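You operate a simulated robot arm through the tools that you are given. There is no shell and no other tool.

The job below is to be done with a simulated two-armed robot. You get a single attempt, and the scene is never put back.

JOB
Test both discs and put the softer one in the grey tray.
Fine: Both lie in the tester's nests; swing the arm aside before you lift one, and leave the other discs and the batch dial as they are.

The check looks at the end state, three seconds after you hand in, the way a careful person would. Anything else that was tipped, shoved, dropped, spilled or broken makes it a failure.

ROBOT AND FRAMES
Two 7-joint arms with fingered hands on one trunk that stands fixed in place. Base frame: the origin is at the foot of the trunk, x ahead of it, y to its left, z up. Units: m, rad, N and s.
The left shoulder is at [0.099, 0.128, 1.086], the right one opposite. Payload 5 kg a hand.
The TCP of each hand is the grasp point between the finger pads, 0.037 m short of the fingertips. In the tool frame z runs along the fingers and y along their closing line. Largest opening 0.124 m; the body of the gripper starts 0.043 m behind the TCP. The gripper is a hand of 3 fingers: y runs from the thumb to the fingers, the wrist lies at [-0.021, -0.116, -0.203] in the tool frame.
Orientation is told as [roll, pitch, yaw] about the base's x, y, z axes, in that order, counted from this pose: with the fingers straight down and the wrist toward the robot, the tool's x, y and z point along [0, 1, 0], [1, 0, 0] and [0, 0, -1] of the base frame.

CONTROLS
- The arms move only by the tool send_rows. It takes "left_motion", "right_motion" or both (then of equal length, played together; a hand with none holds still); each is a list of rows, each a list of 6 numbers: the turn, a rotation vector about the base's x, y, z in rad, then the shift along the base's x, y, z in m. In form: [[rx, ry, rz, tx, ty, tz], ...]. A call has 1 to 20 rows; each row shifts and turns the commanded pose from where the row before left it. A row lasts 0.2 s, in which the tool goes at most 0.05 m and 0.15 rad; a call with a longer step from one row to the next is refused whole. Where a pose cannot be reached the arm comes as near as it can. A force on the tool above 40 N (or 10 N above the force at the start of the call, whichever is more), or a blocked arm, ends the call early, and 0.2 s more pass. In this call time passes only in rows, and 0.2 s behind the last. The reply holds the time, the measured pose of the TCP, the force on the tool along the base axes, the opening and the grip force, in the units named above and with some noise, with the torque about the TCP (base axes, N m) and any sound that the robot's microphone picked up.
- Cameras (640 x 400 px; columns grow to the right, rows downward): "scene" is now at [0.2661, -0.0258, 1.262]; the picture's right is [-0.30, -0.96, 0.00], its down [-0.40, 0.12, -0.91] and it looks along [0.87, -0.27, -0.42] (base axes); focal length 214 px, centre (320, 200). "left" rides on the left gripper at [-0.072, -0.104, -0.154] in its tool frame; the picture's right is [-0.83, -0.26, 0.49], its down [0.51, -0.72, 0.47] and it looks along [0.23, 0.64, 0.73] (tool axes); focal length 243 px, centre (320, 200). "right" rides on the right gripper at [0.072, -0.104, -0.154] in its tool frame; the picture's right is [-0.83, 0.26, -0.49], its down [-0.51, -0.72, 0.47] and it looks along [-0.23, 0.64, 0.73] (tool axes); focal length 243 px, centre (320, 200). There is no depth. A picture from a camera that has moved, and an enlarged one, comes with that camera's place and axes in the base frame and with its lens.
- grab_frame(camera): a new picture of that camera. It takes no simulated time.
- slide_trunk(by): slides the trunk up (or, below 0, down) by that many m; the arms and the scene camera ride with it, the base frame stays. It gives what a move gives, with no picture.
- curl_fingers(index, middle, thumb_bend, thumb_turn, hand): sets how far each is bent, from 0 (flat) to 1 (curled in); at 0.3 the hand is open as for a grip, at 0.7 the pads meet at the TCP. One left out holds its place. A second passes; each finger stops where it meets its share of the squeeze, and holds until it gets a number again. It is the only way to open and close the hand. It gives what a move gives, with no picture; readings hold the bend of each and the force on the fingers (four entries, about 0 where the hand has none), thumb and palm. thumb_turn goes from beside the hand (0) to across from the fingers (1), as for a grip.
- pan_tilt(pan, tilt): turns the head with the scene camera to pan (to the left, within 1.396 rad either way) and tilt (down, from -0.506 to 1.204), counted from straight ahead of the robot. It gives what a move gives.
- close_up(camera, box): a new picture of the part [left, top, right, bottom] of that camera's present view, enlarged. It takes no simulated time.
- close_job(): hands the job in; it is judged then, once.

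Places have to be worked out from the pictures, the camera data and where the tool is seen. Open the grippers and draw the arms clear of the work before you hand the job in, unless the task says otherwise.

The tools are called after "Call:" as a command line: name --argument value ..., lists and objects as JSON in quotes. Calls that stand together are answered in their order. send_rows: Moves the arms, as the interface text tells. Its arguments: {"type":"object","properties":{"left_motion":{"type":"array","items":{"type":"array","items":{"type":"number"}}},"right_motion":{"type":"array","items":{"type":"array","items":{"type":"number"}}}},"required":[]} The other tools are called the same way: slide_trunk (by) slides the trunk up or down; curl_fingers (index, middle, thumb_bend, thumb_turn, hand) moves the fingers one by one; pan_tilt (pan, tilt) turns the head that bears the scene camera; grab_frame (camera) takes a picture; close_up (camera, box) takes an enlarged picture of a part of a camera's view; close_job () hands the job in.

At the start:

```text
time: 0.0
left_tool_pos: [0.722, 0.1735, 1.1282]
left_orientation: [-0.001, 0.0, 0.001]
left_contact_force: [-0.2, 0.3, 0.3]
left_ft_torque: [0.03, 0.0, 0.0]
left_gripper_width: 0.1237
left_grasp_force: 0.0
left_shape: jaw
left_bend: [0.3, 0.3, 0.3, 0.98]
left_finger forces: [0.1, 0.0, 0.0, 0.1, 0.0, 0.0]
right_tool_pos: [0.5493, -0.4074, 1.1907]
right_orientation: [0.0, -0.001, 0.0]
right_contact_force: [-0.3, 0.4, 0.6]
right_ft_torque: [-0.01, -0.02, -0.01]
right_gripper_width: 0.1236
right_grasp_force: 0.1
right_shape: jaw
right_bend: [0.3, 0.3, 0.3, 0.98]
right_finger forces: [0.0, 0.0, 0.0, 0.0, 0.1, 0.0]
trunk travel left (down, up): [-0.275, 0.288]
head pan, tilt: [-0.3, 0.431]
```

scene: 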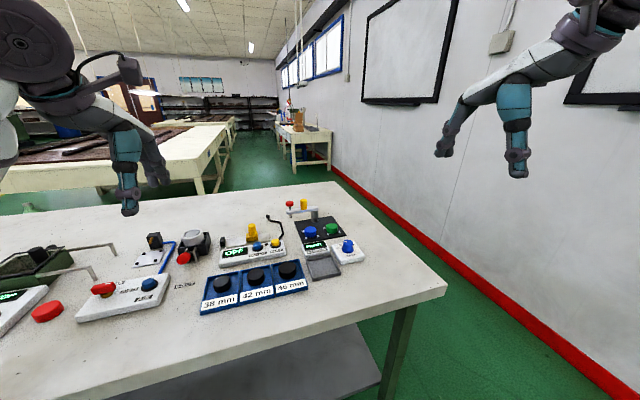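
right: 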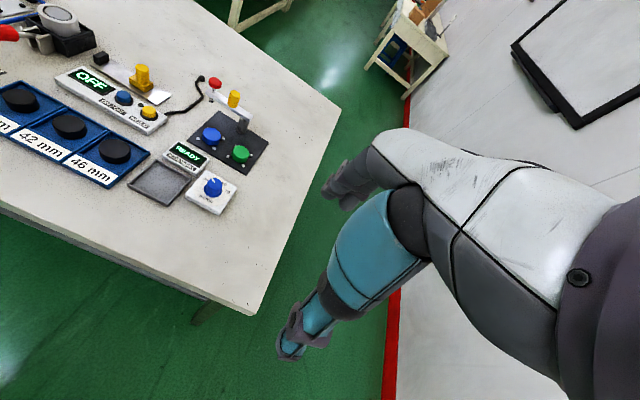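
left: 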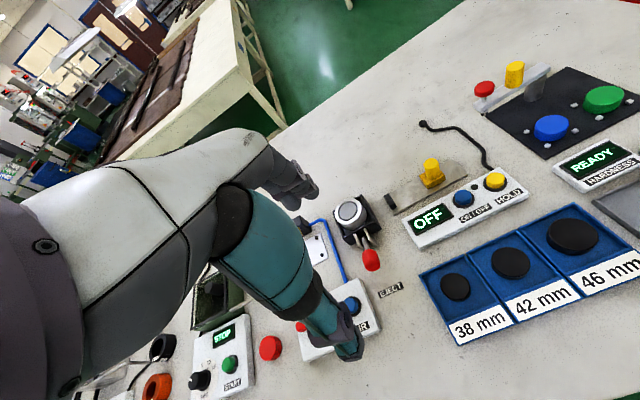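

I'll start by looking closely at the hardness tester area (right side of the table) from all cameras, before moving anything.

Call:
close_up --camera "scene" --box '[260, 190, 380, 290]'

Call:
close_up --camera "right" --box '[120, 60, 280, 220]'

Call:
close_up --camera "left" --box '[440, 40, 640, 240]'

```text
4.00 times, centred on (320, 240) of scene
camera zoom: at [0.2661, -0.0258, 1.262], right [-0.3, -0.96, 0.0], down [-0.4, 0.12, -0.91], along [0.87, -0.27, -0.42], focal length 858 px, centre (320, 40)
```

zoom: 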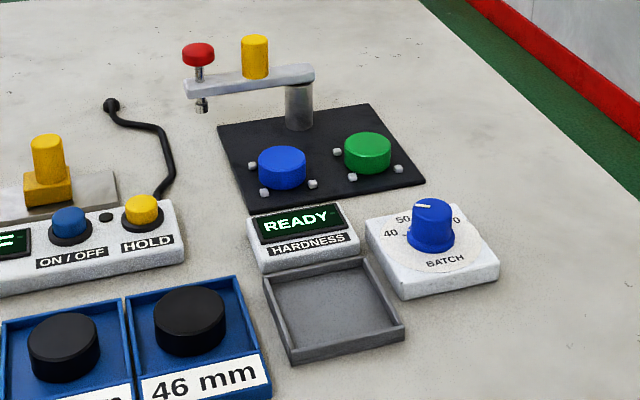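

```text
2.50 times, centred on (200, 140) of right
camera zoom: at [0.4446, -0.3341, 1.3448], right [0.26, -0.83, 0.49], down [-0.72, -0.51, -0.47], along [0.64, -0.23, -0.73], focal length 606 px, centre (620, 350)
```

zoom: 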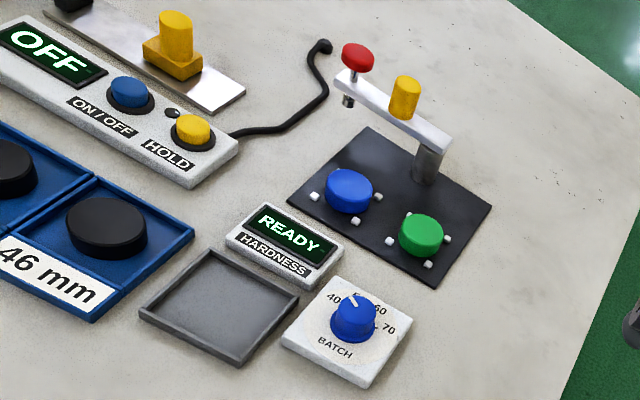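

```text
2.00 times, centred on (540, 140) of left
camera zoom: at [0.6189, 0.1007, 1.2828], right [-0.26, -0.83, -0.49], down [-0.72, 0.51, -0.47], along [0.64, 0.23, -0.73], focal length 485 px, centre (-120, 320)
```

zoom: 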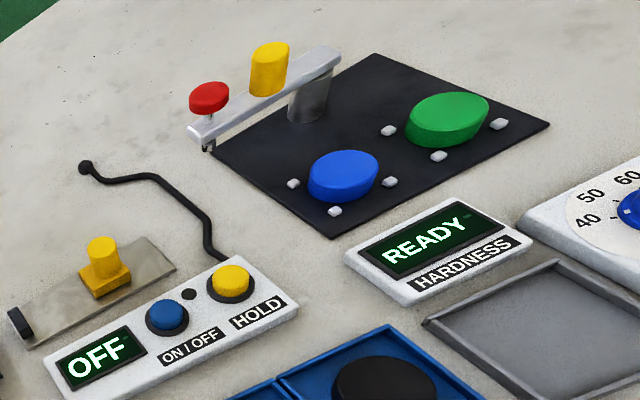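

The tester has a swing arm with a yellow handle peg and a red plunger; I estimate the post at about (0.944, -0.215), blue disc (0.855, -0.175), green disc (0.852, -0.249), disc tops z≈0.876, red knob (0.935, -0.123, 0.947). Next I look closely at the right hand to understand the finger geometry.

Call:
close_up --camera "scene" --box '[420, 20, 580, 200]'

Call:
close_up --camera "right" --box '[260, 120, 440, 380]'

```text
2.22 times, centred on (500, 110) of scene
camera zoom: at [0.2661, -0.0258, 1.262], right [-0.3, -0.96, 0.0], down [-0.4, 0.12, -0.91], along [0.87, -0.27, -0.42], focal length 477 px, centre (-80, 400)
```

zoom: 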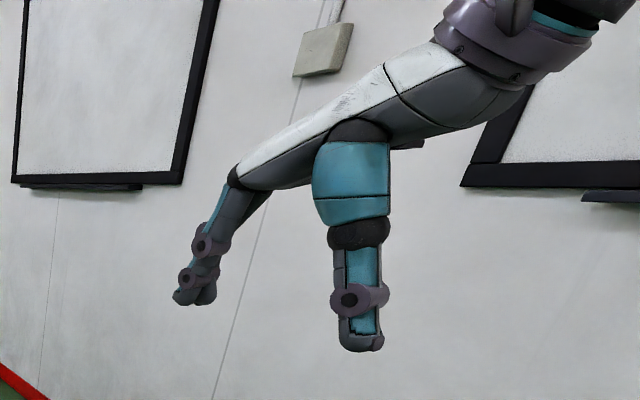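

```text
1.54 times, centred on (350, 250) of right
camera zoom: at [0.4446, -0.3341, 1.3448], right [0.26, -0.83, 0.49], down [-0.72, -0.51, -0.47], along [0.64, -0.23, -0.73], focal length 373 px, centre (274, 123)
```

zoom: 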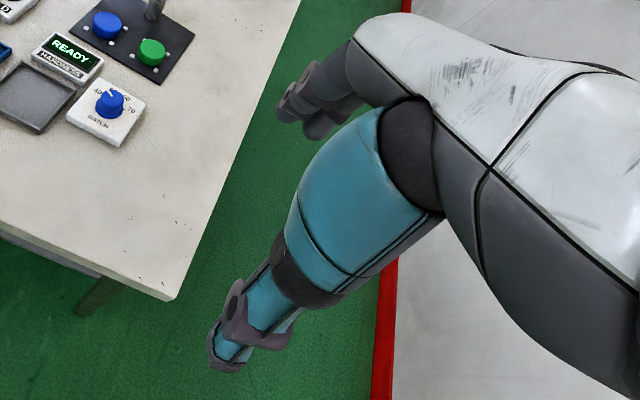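

The hand is a Dex3-like shape: two fingers on the far side, thumb near the robot. I'll close the right hand in free air to see how the tips meet.

Call:
curl_fingers --hand "right" --index 0.7 --middle 0.7 --thumb_bend 0.7

Call:
close_up --camera "scene" --box '[420, 20, 580, 200]'

Call:
grab_frame --camera "right"

```text
time: 1.0
left_tool_pos: [0.7216, 0.1738, 1.1275]
left_orientation: [0.0, 0.0, -0.001]
left_contact_force: [-0.2, -0.4, -0.3]
left_ft_torque: [-0.01, 0.01, 0.05]
left_gripper_width: 0.1235
left_grasp_force: 0.1
left_shape: jaw
left_bend: [0.3, 0.3, 0.3, 0.98]
left_finger forces: [0.0, 0.1, 0.1, 0.0, 0.0, 0.0]
right_tool_pos: [0.5484, -0.4062, 1.191]
right_orientation: [-0.002, 0.0, 0.001]
right_contact_force: [-0.7, 0.0, 0.1]
right_ft_torque: [0.02, 0.01, 0.01]
right_gripper_width: 0.0073
right_grasp_force: 0.0
right_shape: fingers
right_bend: [0.7, 0.7, 0.7, 0.98]
right_finger forces: [0.1, 0.1, 0.0, 0.0, 0.1, 0.1]
trunk travel left (down, up): [-0.275, 0.288]
head pan, tilt: [-0.3, 0.431]
```

```text
2.22 times, centred on (500, 110) of scene
camera zoom: at [0.2661, -0.0258, 1.262], right [-0.3, -0.96, 0.0], down [-0.4, 0.12, -0.91], along [0.87, -0.27, -0.42], focal length 477 px, centre (-80, 400)
```

zoom: 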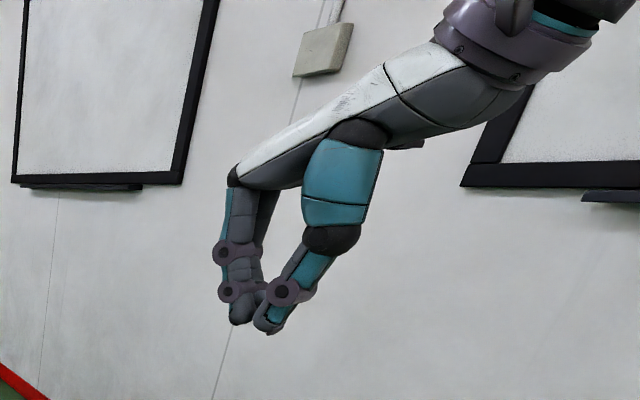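

```text
taken
camera right: at [0.4446, -0.3341, 1.3448], right [0.26, -0.83, 0.49], down [-0.72, -0.51, -0.47], along [0.64, -0.23, -0.73], focal length 243 px, centre (320, 200)
```

right: 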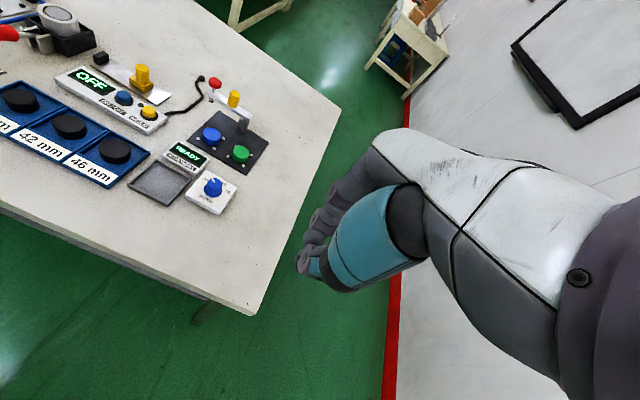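

Closed tips sit right below the TCP. I'll reopen the hand and bring it nearer, high above the tester, to get better pictures of the tester.

Call:
curl_fingers --hand "right" --index 0.3 --middle 0.3 --thumb_bend 0.3

Call:
send_rows --right_motion '[[0, 0, 0, 0.04, 0.02, 0], [0, 0, 0, 0.04, 0.02, 0], [0, 0, 0, 0.04, 0.02, 0], [0, 0, 0, 0.04, 0.02, 0], [0, 0, 0, 0.04, 0.02, 0], [0, 0, 0, 0.04, 0.02, 0]]'

Call:
grab_frame --camera "right"

Call:
grab_frame --camera "scene"

```text
time: 2.0
left_tool_pos: [0.7225, 0.1738, 1.128]
left_orientation: [0.0, 0.0, 0.0]
left_contact_force: [0.8, 0.6, 0.2]
left_ft_torque: [0.02, 0.0, 0.02]
left_gripper_width: 0.1237
left_grasp_force: 0.1
left_shape: jaw
left_bend: [0.3, 0.3, 0.3, 0.98]
left_finger forces: [0.1, 0.0, 0.1, 0.0, 0.0, 0.1]
right_tool_pos: [0.549, -0.4066, 1.1905]
right_orientation: [-0.001, 0.001, 0.0]
right_contact_force: [0.2, 0.6, -0.6]
right_ft_torque: [0.01, -0.01, 0.01]
right_gripper_width: 0.1284
right_grasp_force: 0.1
right_shape: fingers
right_bend: [0.3, 0.3, 0.3, 0.98]
right_finger forces: [0.1, 0.1, 0.0, 0.1, 0.0, 0.0]
trunk travel left (down, up): [-0.275, 0.288]
head pan, tilt: [-0.3, 0.431]
```

```text
time: 3.4
left_tool_pos: [0.7247, 0.1748, 1.126]
left_orientation: [-0.002, 0.003, 0.0]
left_contact_force: [1.0, 0.8, 0.5]
left_ft_torque: [-0.05, 0.02, -0.02]
left_gripper_width: 0.124
left_grasp_force: 0.1
left_shape: jaw
left_bend: [0.3, 0.3, 0.3, 0.98]
left_finger forces: [0.0, 0.0, 0.1, 0.1, 0.0, 0.1]
right_tool_pos: [0.791, -0.2856, 1.1896]
right_orientation: [-0.003, 0.001, 0.0]
right_contact_force: [1.6, 0.9, -0.3]
right_ft_torque: [-0.03, 0.04, -0.02]
right_gripper_width: 0.1288
right_grasp_force: 0.0
right_shape: fingers
right_bend: [0.3, 0.3, 0.3, 0.98]
right_finger forces: [0.0, 0.0, 0.0, 0.1, 0.1, 0.0]
trunk travel left (down, up): [-0.275, 0.288]
head pan, tilt: [-0.3, 0.431]
```

```text
taken
camera right: at [0.6876, -0.2124, 1.3445], right [0.26, -0.83, 0.49], down [-0.72, -0.51, -0.47], along [0.64, -0.23, -0.73], focal length 243 px, centre (320, 200)
```

right: 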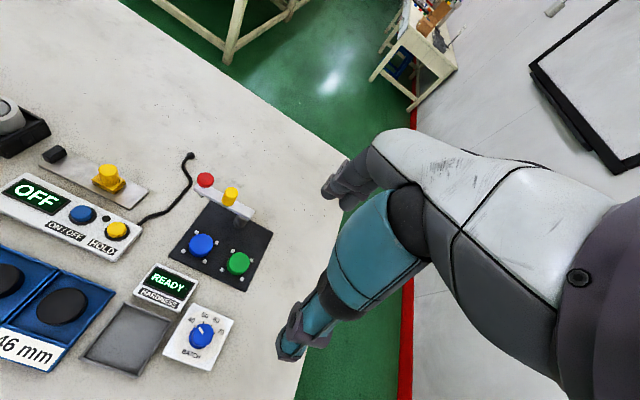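

```text
taken
camera scene: at [0.2684, -0.0243, 1.2614], right [-0.3, -0.96, 0.0], down [-0.4, 0.12, -0.91], along [0.87, -0.27, -0.42], focal length 214 px, centre (320, 200)
```

scene: 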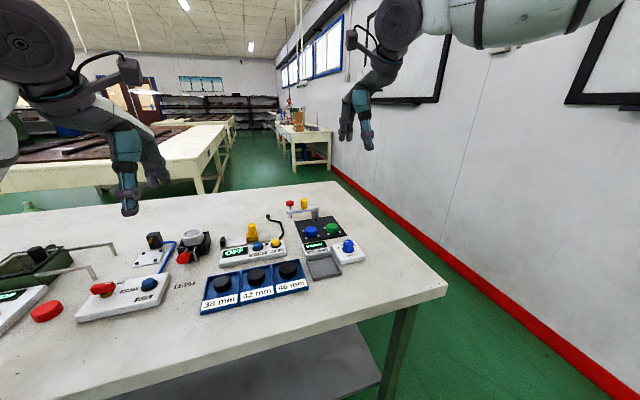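

Call:
close_up --camera "right" --box '[160, 150, 290, 290]'

Call:
close_up --camera "scene" --box '[275, 190, 355, 240]'

```text
2.86 times, centred on (225, 220) of right
camera zoom: at [0.6876, -0.2124, 1.3445], right [0.26, -0.83, 0.49], down [-0.72, -0.51, -0.47], along [0.64, -0.23, -0.73], focal length 693 px, centre (591, 143)
```

zoom: 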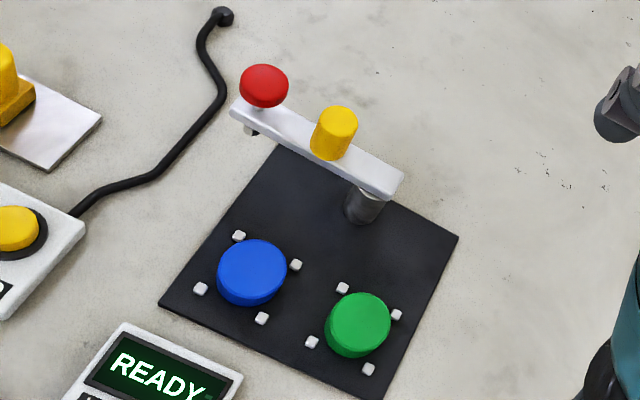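

```text
8.00 times, centred on (315, 215) of scene
camera zoom: at [0.2684, -0.0243, 1.2614], right [-0.3, -0.96, 0.0], down [-0.4, 0.12, -0.91], along [0.87, -0.27, -0.42], focal length 1716 px, centre (360, 80)
```

zoom: 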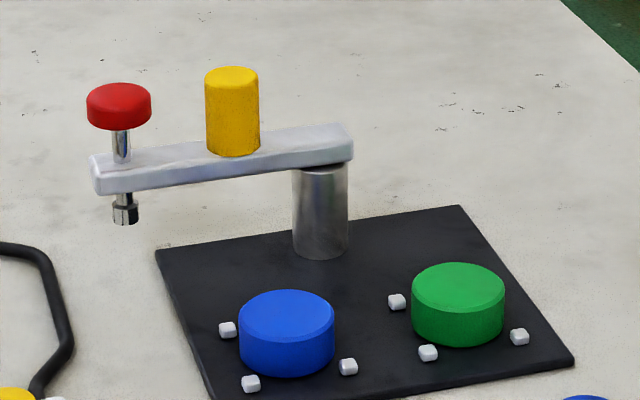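

The geometry is now well fixed: post ≈ (0.945, -0.215), yellow peg ≈ (0.9405, -0.173, top 0.950), red knob ≈ (0.939, -0.123, top 0.947), blue disc (0.859, -0.175), green (0.860, -0.251), disc tops ≈ 0.874. I plan to hook the peg with the two fingers from its far side, so I bend those fingers and check where their tips are.

Call:
curl_fingers --hand "right" --index 0.55 --middle 0.55 --thumb_bend 0.3

Call:
close_up --camera "scene" --box '[310, 40, 410, 160]'

Call:
close_up --camera "left" --box '[400, 0, 640, 200]'

Call:
grab_frame --camera "right"

```text
time: 4.4
left_tool_pos: [0.7231, 0.1743, 1.1282]
left_orientation: [0.0, 0.001, -0.001]
left_contact_force: [-1.0, 0.4, 0.5]
left_ft_torque: [0.03, 0.01, 0.04]
left_gripper_width: 0.1238
left_grasp_force: 0.0
left_shape: jaw
left_bend: [0.3, 0.3, 0.3, 0.98]
left_finger forces: [0.0, 0.0, 0.0, 0.0, 0.1, 0.1]
right_tool_pos: [0.7882, -0.2864, 1.1915]
right_orientation: [0.0, 0.001, 0.0]
right_contact_force: [0.3, 0.4, 0.2]
right_ft_torque: [-0.02, -0.01, -0.01]
right_gripper_width: 0.0908
right_grasp_force: 0.1
right_shape: fingers
right_bend: [0.55, 0.55, 0.3, 0.98]
right_finger forces: [0.0, 0.0, 0.0, 0.1, 0.0, 0.0]
trunk travel left (down, up): [-0.275, 0.288]
head pan, tilt: [-0.3, 0.431]
```

```text
3.33 times, centred on (360, 100) of scene
camera zoom: at [0.2665, -0.0255, 1.2619], right [-0.3, -0.96, 0.0], down [-0.4, 0.12, -0.91], along [0.87, -0.27, -0.42], focal length 715 px, centre (187, 533)
```

zoom: 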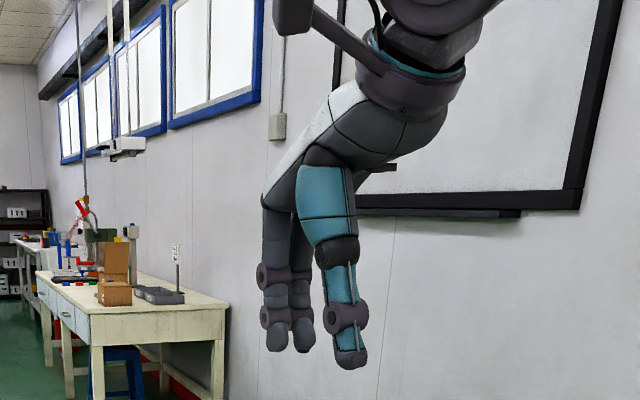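

```text
2.00 times, centred on (520, 100) of left
camera zoom: at [0.6193, 0.1009, 1.2825], right [-0.26, -0.83, -0.49], down [-0.72, 0.51, -0.47], along [0.64, 0.23, -0.73], focal length 485 px, centre (-80, 400)
```

zoom: 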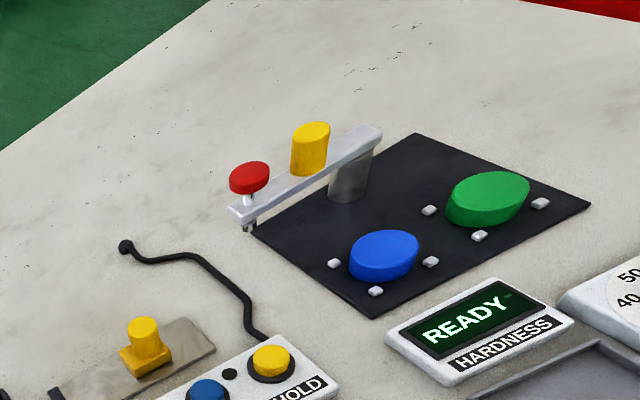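

```text
taken
camera right: at [0.685, -0.2141, 1.3457], right [0.26, -0.83, 0.49], down [-0.72, -0.51, -0.47], along [0.64, -0.23, -0.73], focal length 243 px, centre (320, 200)
```

right: 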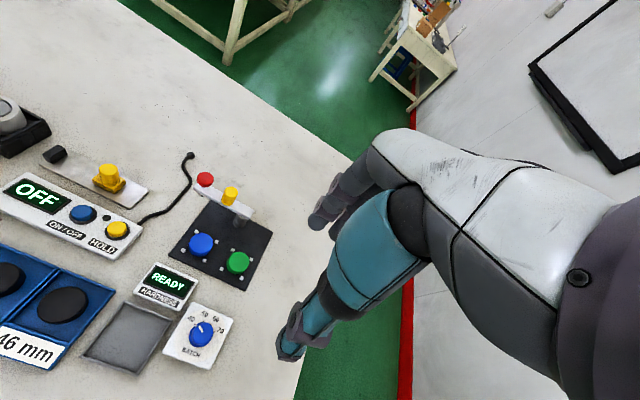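

The two fingers sit side by side, tips about 0.04 m below and 0.034 m ahead of the TCP at this bend. I'll move above the yellow peg (TCP over the peg, z≈1.08), fingers on its far side.

Call:
send_rows --right_motion '[[0, 0, 0, 0.0305, 0.0226, 0], [0, 0, 0, 0.0305, 0.0226, 0], [0, 0, 0, 0.0305, 0.0226, 0], [0, 0, 0, 0.0305, 0.0226, 0], [0, 0, 0, 0.0305, 0.0226, 0], [0, 0, 0, 0, 0, -0.04], [0, 0, 0, 0, 0, -0.04], [0, 0, 0, 0, 0, -0.03]]'

Call:
close_up --camera "scene" --box '[260, 120, 380, 240]'

Call:
grab_frame --camera "right"

Call:
close_up --camera "left" --box '[400, 0, 640, 200]'

```text
time: 6.2
left_tool_pos: [0.7241, 0.1733, 1.1274]
left_orientation: [0.0, 0.003, 0.0]
left_contact_force: [-0.4, 0.2, -0.8]
left_ft_torque: [0.01, 0.0, 0.01]
left_gripper_width: 0.1236
left_grasp_force: 0.1
left_shape: jaw
left_bend: [0.3, 0.3, 0.3, 0.98]
left_finger forces: [0.0, 0.1, 0.1, 0.0, 0.1, 0.0]
right_tool_pos: [0.9419, -0.1811, 1.08]
right_orientation: [0.0, 0.0, -0.003]
right_contact_force: [-0.3, 0.3, -0.2]
right_ft_torque: [0.03, 0.0, -0.01]
right_gripper_width: 0.0905
right_grasp_force: 0.0
right_shape: fingers
right_bend: [0.55, 0.55, 0.3, 0.97]
right_finger forces: [0.1, 0.0, 0.1, 0.1, 0.1, 0.1]
right hand out of reach, approached as far as the arm can: row 5
trunk travel left (down, up): [-0.275, 0.288]
head pan, tilt: [-0.3, 0.431]
```

```text
3.33 times, centred on (320, 180) of scene
camera zoom: at [0.2672, -0.0265, 1.2617], right [-0.3, -0.96, 0.0], down [-0.4, 0.12, -0.91], along [0.87, -0.27, -0.42], focal length 715 px, centre (320, 267)
```

zoom: 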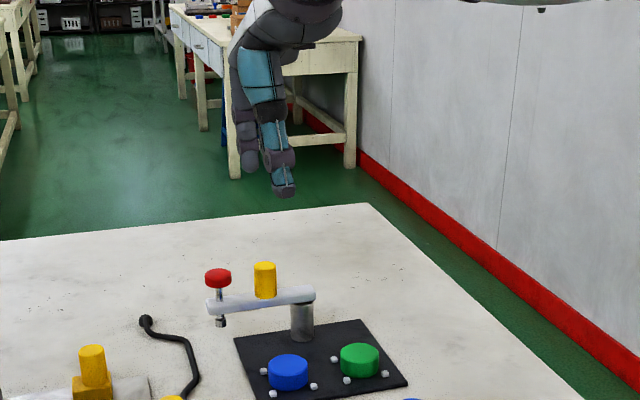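

```text
taken
camera right: at [0.8383, -0.1081, 1.2344], right [0.26, -0.83, 0.49], down [-0.72, -0.51, -0.47], along [0.64, -0.23, -0.73], focal length 243 px, centre (320, 200)
```

right: 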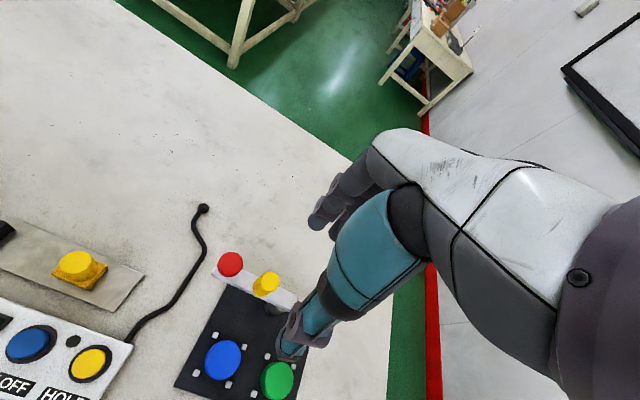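

```text
2.00 times, centred on (520, 100) of left
camera zoom: at [0.6201, 0.0998, 1.2822], right [-0.26, -0.83, -0.49], down [-0.72, 0.51, -0.47], along [0.64, 0.23, -0.73], focal length 485 px, centre (-80, 400)
```

zoom: 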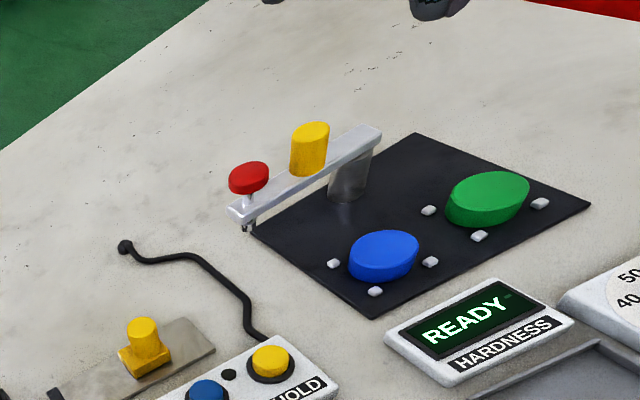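

The hand is at (0.942, -0.181, 1.080), right at the reach limit but well placed. I'll lower to z≈1.0 so the tips are just above the peg height, and check alignment.

Call:
send_rows --right_motion '[[0, 0, 0, 0, 0, -0.03], [0, 0, 0, 0, 0, -0.03], [0, 0, 0, 0, 0, -0.02]]'

Call:
close_up --camera "scene" --box '[270, 160, 350, 240]'

Call:
close_up --camera "right" --box '[180, 160, 380, 360]'

Call:
close_up --camera "left" --box '[440, 0, 640, 160]'

```text
time: 7.0
left_tool_pos: [0.7235, 0.1744, 1.1277]
left_orientation: [0.0, 0.0, 0.001]
left_contact_force: [-0.6, 0.6, 0.7]
left_ft_torque: [0.01, -0.02, 0.03]
left_gripper_width: 0.1237
left_grasp_force: 0.2
left_shape: jaw
left_bend: [0.3, 0.3, 0.3, 0.98]
left_finger forces: [0.0, 0.0, 0.0, 0.0, 0.1, 0.0]
right_tool_pos: [0.9398, -0.1791, 1.0021]
right_orientation: [0.0, 0.0, 0.001]
right_contact_force: [-0.6, 0.3, -0.4]
right_ft_torque: [0.04, -0.01, -0.02]
right_gripper_width: 0.0905
right_grasp_force: 0.1
right_shape: fingers
right_bend: [0.55, 0.55, 0.3, 0.97]
right_finger forces: [0.0, 0.1, 0.0, 0.0, 0.0, 0.0]
trunk travel left (down, up): [-0.275, 0.288]
head pan, tilt: [-0.3, 0.431]
```

```text
5.00 times, centred on (310, 200) of scene
camera zoom: at [0.266, -0.0257, 1.262], right [-0.3, -0.96, 0.0], down [-0.4, 0.12, -0.91], along [0.87, -0.27, -0.42], focal length 1072 px, centre (370, 200)
```

zoom: 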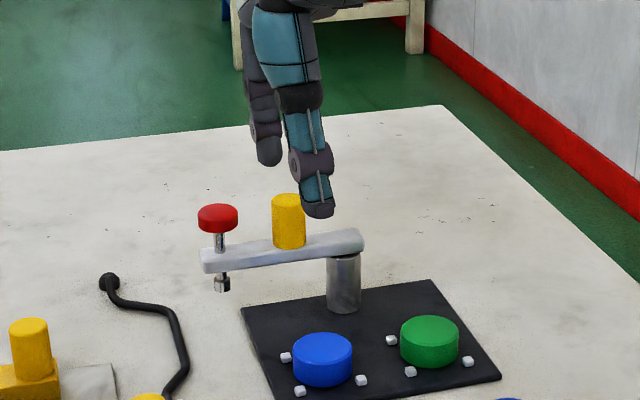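

```text
2.00 times, centred on (280, 260) of right
camera zoom: at [0.8359, -0.1068, 1.155], right [0.26, -0.83, 0.49], down [-0.72, -0.51, -0.47], along [0.64, -0.23, -0.73], focal length 485 px, centre (400, 80)
```

zoom: 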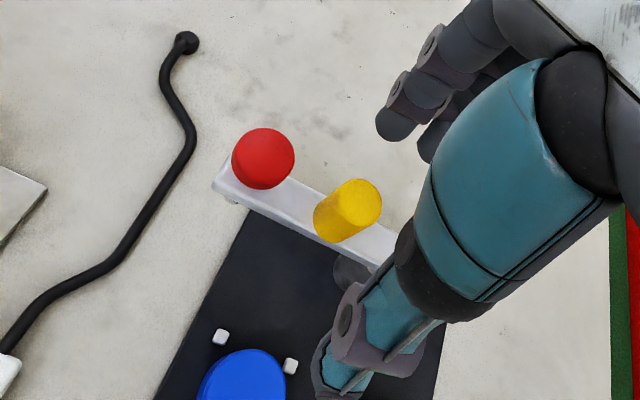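

```text
2.50 times, centred on (540, 80) of left
camera zoom: at [0.6188, 0.1007, 1.2828], right [-0.26, -0.83, -0.49], down [-0.72, 0.51, -0.47], along [0.64, 0.23, -0.73], focal length 606 px, centre (-230, 500)
```

zoom: 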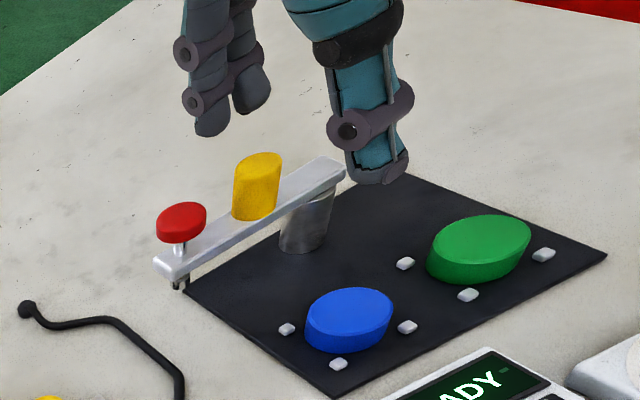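

Projection checks agree within ~5 mm: fingers behind the peg, thumb well in front. I'll lower 37 mm so the tips are beside the peg yet above the bar.

Call:
send_rows --right_motion '[[0, 0, 0, 0, 0, -0.02], [0, 0, 0, 0, 0, -0.017]]'

Call:
close_up --camera "left" --box '[440, 0, 640, 160]'

Call:
close_up --camera "right" --box '[180, 160, 380, 360]'

```text
time: 7.6
left_tool_pos: [0.723, 0.1744, 1.1286]
left_orientation: [0.001, 0.001, 0.0]
left_contact_force: [0.3, -0.6, 0.0]
left_ft_torque: [-0.01, 0.02, -0.01]
left_gripper_width: 0.1237
left_grasp_force: 0.0
left_shape: jaw
left_bend: [0.3, 0.3, 0.3, 0.98]
left_finger forces: [0.0, 0.0, 0.0, 0.0, 0.0, 0.0]
right_tool_pos: [0.94, -0.1787, 0.9644]
right_orientation: [0.0, 0.0, -0.001]
right_contact_force: [-0.5, -0.3, 0.0]
right_ft_torque: [-0.01, 0.02, 0.01]
right_gripper_width: 0.0905
right_grasp_force: 0.0
right_shape: fingers
right_bend: [0.55, 0.55, 0.3, 0.97]
right_finger forces: [0.0, 0.0, 0.1, 0.0, 0.1, 0.1]
trunk travel left (down, up): [-0.275, 0.288]
head pan, tilt: [-0.3, 0.431]
```

```text
2.50 times, centred on (540, 80) of left
camera zoom: at [0.6191, 0.1006, 1.2827], right [-0.26, -0.83, -0.49], down [-0.72, 0.51, -0.47], along [0.64, 0.23, -0.73], focal length 606 px, centre (-230, 500)
```

zoom: 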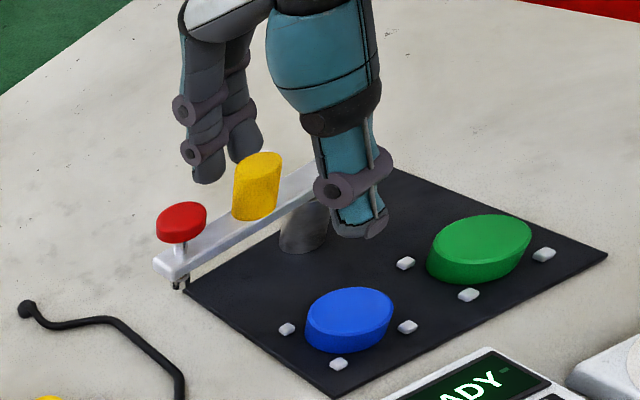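

```text
2.00 times, centred on (280, 260) of right
camera zoom: at [0.8366, -0.1064, 1.1187], right [0.26, -0.83, 0.49], down [-0.72, -0.51, -0.47], along [0.64, -0.23, -0.73], focal length 485 px, centre (400, 80)
```

zoom: 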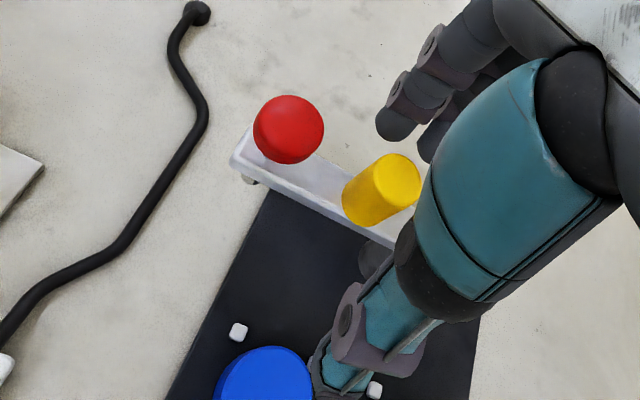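

The fingers are behind the peg and above the bar. I'll now pull the peg slowly along its arc around the post (arm from ~94° to ~125°), turning the hand along a little.

Call:
send_rows --right_motion '[[0, 0, 0, -0.0063, 0.001, 0], [0, 0, 0, -0.0062, 0.001, 0], [0, 0, 0.0384, -0.0038, -0.0002, 0], [0, 0, 0.0384, -0.0038, -0.0002, 0], [0, 0, 0.0384, -0.0038, -0.0002, 0], [0, 0, 0.0355, -0.0031, -0.0022, 0], [0, 0, 0.0355, -0.0031, -0.0022, 0], [0, 0, 0.0355, -0.0032, -0.0022, 0]]'

Call:
close_up --camera "left" --box '[440, 0, 640, 160]'

Call:
close_up --camera "scene" --box '[270, 160, 350, 240]'

Call:
close_up --camera "right" --box '[180, 160, 380, 360]'

```text
time: 9.4
left_tool_pos: [0.7229, 0.173, 1.1292]
left_orientation: [-0.001, 0.001, 0.001]
left_contact_force: [-0.7, -0.1, 1.0]
left_ft_torque: [0.02, 0.01, 0.01]
left_gripper_width: 0.1235
left_grasp_force: 0.0
left_shape: jaw
left_bend: [0.3, 0.3, 0.3, 0.98]
left_finger forces: [0.1, 0.1, 0.0, 0.1, 0.1, 0.0]
right_tool_pos: [0.9069, -0.1849, 0.9641]
right_orientation: [0.001, 0.0, 0.222]
right_contact_force: [1.3, 0.9, -1.0]
right_ft_torque: [0.04, -0.02, 0.01]
right_gripper_width: 0.0916
right_grasp_force: 0.4
right_shape: fingers
right_bend: [0.54, 0.55, 0.3, 0.97]
right_finger forces: [0.5, 0.0, 0.0, 0.0, 0.0, 0.0]
trunk travel left (down, up): [-0.275, 0.288]
head pan, tilt: [-0.3, 0.431]
```

```text
2.50 times, centred on (540, 80) of left
camera zoom: at [0.6188, 0.1003, 1.2828], right [-0.26, -0.83, -0.49], down [-0.72, 0.51, -0.47], along [0.64, 0.23, -0.73], focal length 606 px, centre (-230, 500)
```

zoom: 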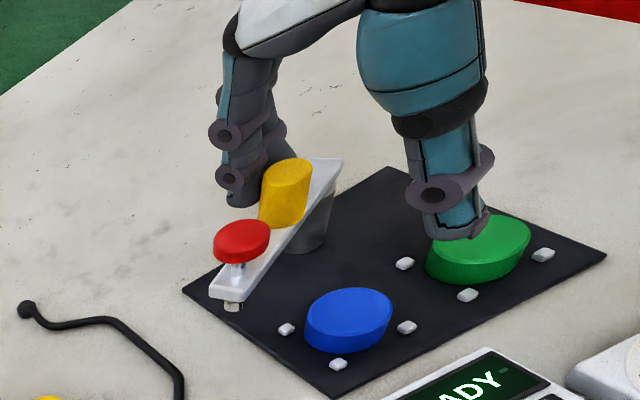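

```text
5.00 times, centred on (310, 200) of scene
camera zoom: at [0.2661, -0.0261, 1.262], right [-0.3, -0.96, 0.0], down [-0.4, 0.12, -0.91], along [0.87, -0.27, -0.42], focal length 1072 px, centre (370, 200)
```

zoom: 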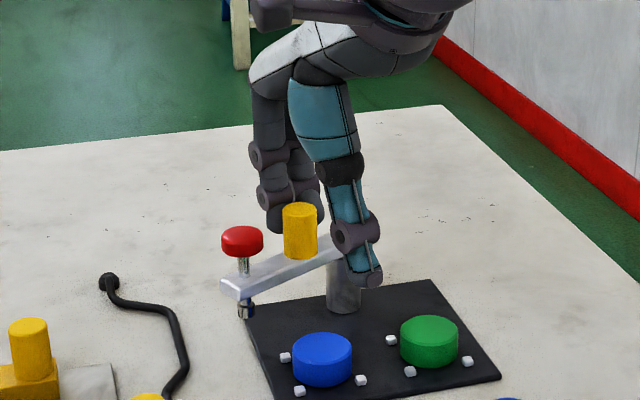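

```text
2.00 times, centred on (280, 260) of right
camera zoom: at [0.7896, -0.137, 1.1179], right [0.44, -0.75, 0.49], down [-0.59, -0.65, -0.47], along [0.68, -0.09, -0.73], focal length 485 px, centre (400, 80)
```

zoom: 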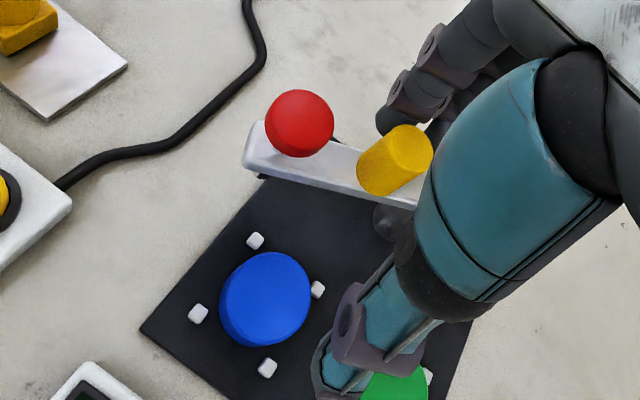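

The peg follows with barely 1 N of force; the arm is around 125°. I continue along the arc to about 150° and then check alignment of the plunger over the blue disc.

Call:
send_rows --right_motion '[[0, 0, 0.036, -0.0026, -0.0026, 0], [0, 0, 0.036, -0.0026, -0.0026, 0], [0, 0, 0.036, -0.0027, -0.0026, 0], [0, 0, 0.0355, -0.0019, -0.0035, 0], [0, 0, 0.0355, -0.0019, -0.0035, 0]]'

Call:
close_up --camera "left" --box '[440, 0, 640, 160]'

Call:
close_up --camera "scene" --box '[270, 160, 350, 240]'

Call:
close_up --camera "right" --box '[180, 160, 380, 360]'

```text
time: 10.6
left_tool_pos: [0.7241, 0.173, 1.1283]
left_orientation: [0.0, 0.002, -0.001]
left_contact_force: [0.5, 0.1, 0.9]
left_ft_torque: [0.01, 0.01, -0.01]
left_gripper_width: 0.1239
left_grasp_force: 0.0
left_shape: jaw
left_bend: [0.3, 0.3, 0.3, 0.98]
left_finger forces: [0.0, 0.1, 0.0, 0.0, 0.0, 0.0]
right_tool_pos: [0.8964, -0.199, 0.9629]
right_orientation: [0.0, 0.0, 0.401]
right_contact_force: [0.1, -0.3, 0.1]
right_ft_torque: [0.02, -0.01, 0.03]
right_gripper_width: 0.0914
right_grasp_force: 0.1
right_shape: fingers
right_bend: [0.54, 0.55, 0.3, 0.97]
right_finger forces: [0.5, 0.0, 0.0, 0.0, 0.0, 0.1]
trunk travel left (down, up): [-0.275, 0.288]
head pan, tilt: [-0.3, 0.431]
```

```text
2.50 times, centred on (540, 80) of left
camera zoom: at [0.6189, 0.1004, 1.2828], right [-0.26, -0.83, -0.49], down [-0.72, 0.51, -0.47], along [0.64, 0.23, -0.73], focal length 606 px, centre (-230, 500)
```

zoom: 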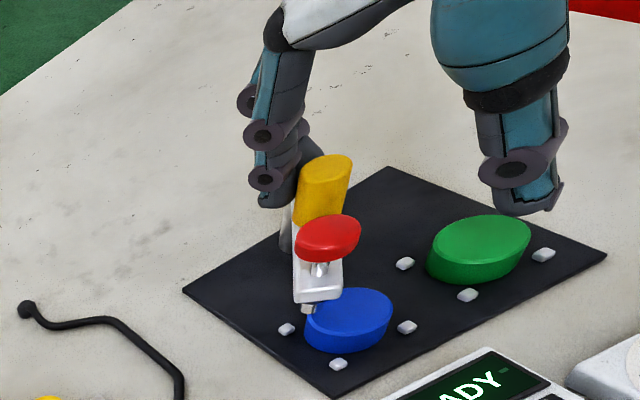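

```text
5.00 times, centred on (310, 200) of scene
camera zoom: at [0.2661, -0.026, 1.262], right [-0.3, -0.96, 0.0], down [-0.4, 0.12, -0.91], along [0.87, -0.27, -0.42], focal length 1072 px, centre (370, 200)
```

zoom: 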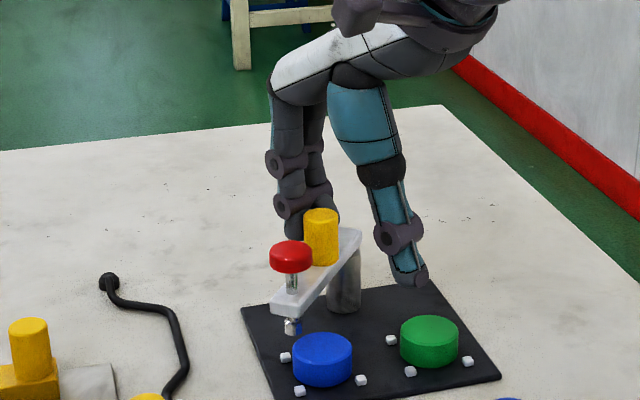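

```text
2.00 times, centred on (280, 260) of right
camera zoom: at [0.7718, -0.1737, 1.1173], right [0.56, -0.66, 0.49], down [-0.47, -0.75, -0.47], along [0.68, 0.04, -0.73], focal length 485 px, centre (400, 80)
```

zoom: 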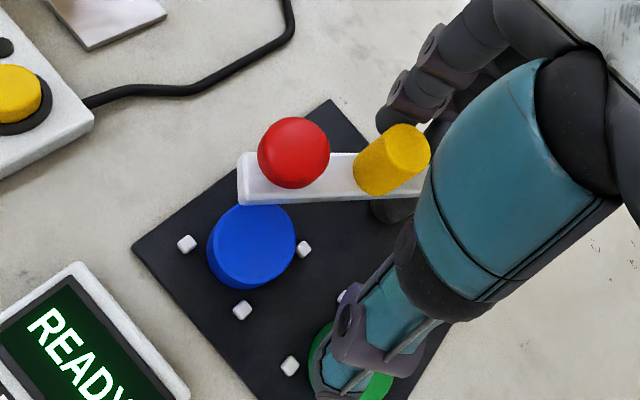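

The arm is at about 144–145° by the knob and peg positions; the blue disc lies at ~155°. I nudge roughly 10° further.

Call:
send_rows --right_motion '[[0, 0, 0.026, -0.001, -0.0023, 0], [0, 0, 0.026, -0.0009, -0.0023, 0], [0, 0, 0.026, -0.001, -0.0023, 0], [0, 0, 0.026, -0.0009, -0.0022, 0]]'

Call:
close_up --camera "left" --box '[490, 40, 590, 120]'

Call:
close_up --camera "scene" --box '[280, 195, 350, 240]'

Call:
close_up --camera "right" --box '[180, 160, 380, 360]'

```text
time: 11.6
left_tool_pos: [0.7228, 0.1739, 1.128]
left_orientation: [0.0, 0.0, 0.002]
left_contact_force: [0.2, 0.2, -0.1]
left_ft_torque: [-0.04, 0.01, -0.01]
left_gripper_width: 0.1238
left_grasp_force: 0.1
left_shape: jaw
left_bend: [0.3, 0.3, 0.3, 0.98]
left_finger forces: [0.1, 0.0, 0.0, 0.0, 0.0, 0.0]
right_tool_pos: [0.8924, -0.2086, 0.9623]
right_orientation: [0.001, 0.0, 0.505]
right_contact_force: [0.4, 0.5, 0.1]
right_ft_torque: [0.02, 0.03, -0.03]
right_gripper_width: 0.091
right_grasp_force: 0.4
right_shape: fingers
right_bend: [0.55, 0.55, 0.3, 0.97]
right_finger forces: [0.6, 0.0, 0.1, 0.0, 0.0, 0.0]
trunk travel left (down, up): [-0.275, 0.288]
head pan, tilt: [-0.3, 0.431]
```

```text
5.00 times, centred on (540, 80) of left
camera zoom: at [0.619, 0.1006, 1.2828], right [-0.26, -0.83, -0.49], down [-0.72, 0.51, -0.47], along [0.64, 0.23, -0.73], focal length 1213 px, centre (-780, 800)
```

zoom: 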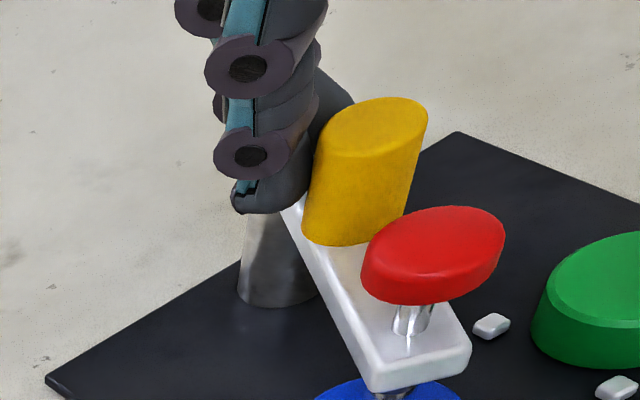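

```text
8.89 times, centred on (315, 218) of scene
camera zoom: at [0.2662, -0.0259, 1.262], right [-0.3, -0.96, 0.0], down [-0.4, 0.12, -0.91], along [0.87, -0.27, -0.42], focal length 1906 px, centre (364, 44)
```

zoom: 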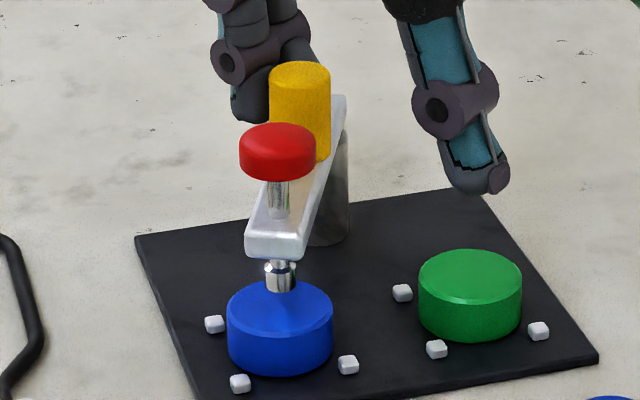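

```text
2.00 times, centred on (280, 260) of right
camera zoom: at [0.7663, -0.1952, 1.117], right [0.63, -0.6, 0.49], down [-0.39, -0.79, -0.47], along [0.67, 0.11, -0.73], focal length 485 px, centre (400, 80)
```

zoom: 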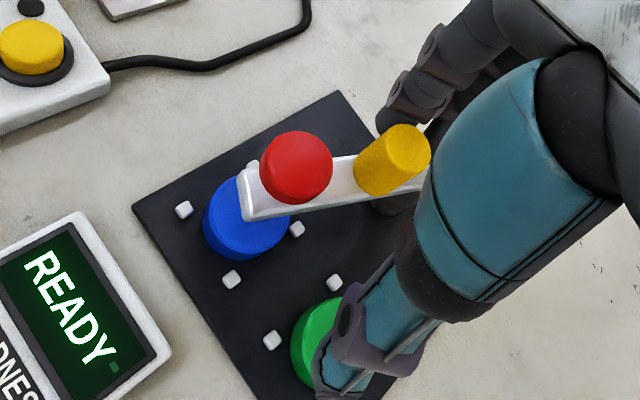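

The indenter is now directly above the blue disc's centre (knob at ≈(0.857, -0.176)). I back the fingers off the peg, raise the hand, and close the fingers for pressing.

Call:
send_rows --right_motion '[[0, 0, 0, 0.005, 0.0028, 0], [0, 0, 0, 0.005, 0.0028, 0], [0, 0, 0, 0, 0, 0.02], [0, 0, 0, 0, 0, 0.03], [0, 0, 0, 0, 0, 0.04]]'

Call:
curl_fingers --hand "right" --index 0.7 --middle 0.7 --thumb_bend 0.7

Call:
close_up --camera "scene" --box '[280, 160, 360, 240]'

Call:
close_up --camera "left" --box '[440, 0, 640, 160]'

```text
time: 12.8
left_tool_pos: [0.7209, 0.1737, 1.1292]
left_orientation: [0.001, 0.001, -0.002]
left_contact_force: [-0.7, 0.0, 0.0]
left_ft_torque: [0.01, -0.06, -0.01]
left_gripper_width: 0.1239
left_grasp_force: 0.0
left_shape: jaw
left_bend: [0.3, 0.3, 0.3, 0.98]
left_finger forces: [0.0, 0.1, 0.1, 0.0, 0.1, 0.0]
right_tool_pos: [0.9018, -0.2025, 1.0556]
right_orientation: [-0.002, -0.001, 0.503]
right_contact_force: [-0.6, -0.7, 0.0]
right_ft_torque: [0.01, -0.05, -0.05]
right_gripper_width: 0.0906
right_grasp_force: 0.0
right_shape: fingers
right_bend: [0.55, 0.55, 0.3, 0.97]
right_finger forces: [0.0, 0.0, 0.1, 0.0, 0.1, 0.0]
trunk travel left (down, up): [-0.275, 0.288]
head pan, tilt: [-0.3, 0.431]
```

```text
time: 13.8
left_tool_pos: [0.7227, 0.174, 1.1288]
left_orientation: [0.0, -0.001, -0.001]
left_contact_force: [1.0, 0.4, -0.1]
left_ft_torque: [0.0, 0.05, -0.02]
left_gripper_width: 0.1236
left_grasp_force: 0.1
left_shape: jaw
left_bend: [0.3, 0.3, 0.3, 0.98]
left_finger forces: [0.0, 0.0, 0.0, 0.1, 0.0, 0.1]
right_tool_pos: [0.9028, -0.2021, 1.055]
right_orientation: [-0.001, -0.001, 0.505]
right_contact_force: [0.1, 0.7, 0.4]
right_ft_torque: [-0.03, 0.0, -0.01]
right_gripper_width: 0.0074
right_grasp_force: 0.0
right_shape: fingers
right_bend: [0.7, 0.7, 0.7, 0.97]
right_finger forces: [0.0, 0.0, 0.0, 0.0, 0.0, 0.0]
trunk travel left (down, up): [-0.275, 0.288]
head pan, tilt: [-0.3, 0.431]
```

```text
5.00 times, centred on (320, 200) of scene
camera zoom: at [0.2659, -0.0257, 1.262], right [-0.3, -0.96, 0.0], down [-0.4, 0.12, -0.91], along [0.87, -0.27, -0.42], focal length 1072 px, centre (320, 200)
```

zoom: 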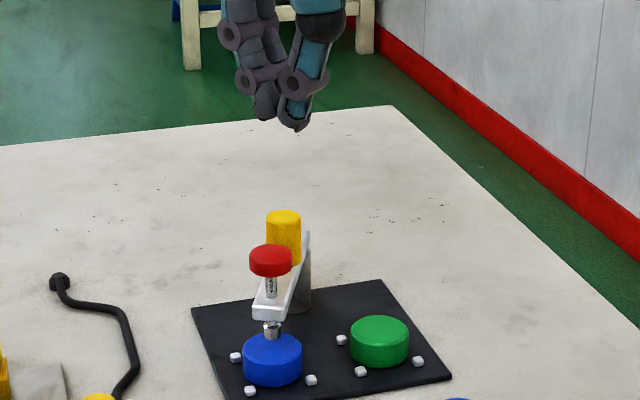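

```text
2.50 times, centred on (540, 80) of left
camera zoom: at [0.6187, 0.1008, 1.2829], right [-0.26, -0.83, -0.49], down [-0.72, 0.51, -0.47], along [0.64, 0.23, -0.73], focal length 606 px, centre (-230, 500)
```

zoom: 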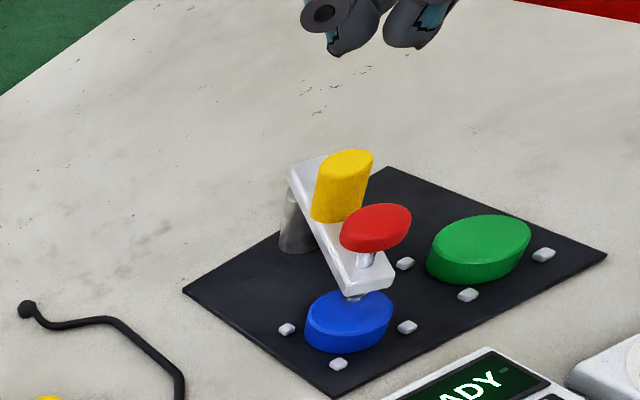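

The arm stayed in place. I'll zoom on the indenter from both sides to confirm it's over the disc before pressing.

Call:
close_up --camera "left" --box '[520, 70, 570, 110]'

Call:
close_up --camera "scene" --box '[295, 205, 335, 240]'

Call:
grab_frame --camera "right"

```text
10.00 times, centred on (545, 90) of left
camera zoom: at [0.6187, 0.1008, 1.2829], right [-0.26, -0.83, -0.49], down [-0.72, 0.51, -0.47], along [0.64, 0.23, -0.73], focal length 2426 px, centre (-1930, 1300)
```

zoom: 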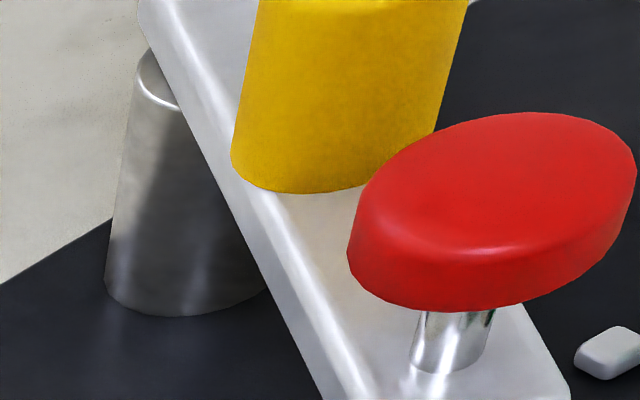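

```text
11.43 times, centred on (315, 222) of scene
camera zoom: at [0.2659, -0.0257, 1.262], right [-0.3, -0.96, 0.0], down [-0.4, 0.12, -0.91], along [0.87, -0.27, -0.42], focal length 2451 px, centre (377, -57)
```

zoom: 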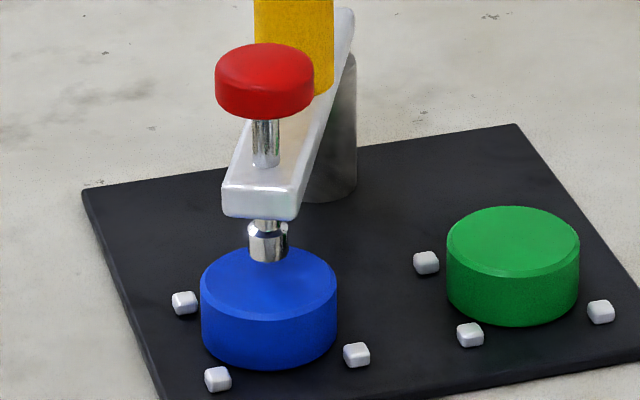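

```text
taken
camera right: at [0.7764, -0.1897, 1.2086], right [0.63, -0.6, 0.49], down [-0.39, -0.79, -0.47], along [0.67, 0.11, -0.73], focal length 243 px, centre (320, 200)
```

right: 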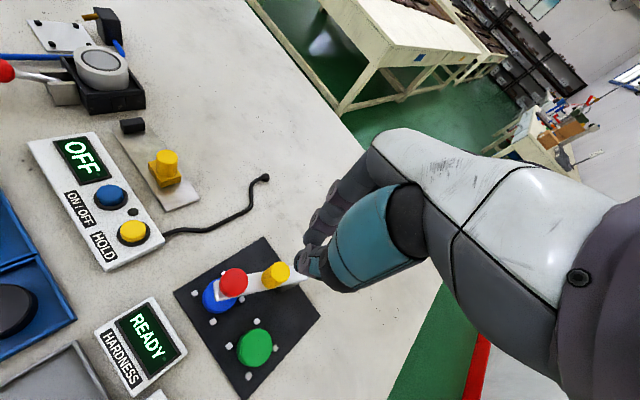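

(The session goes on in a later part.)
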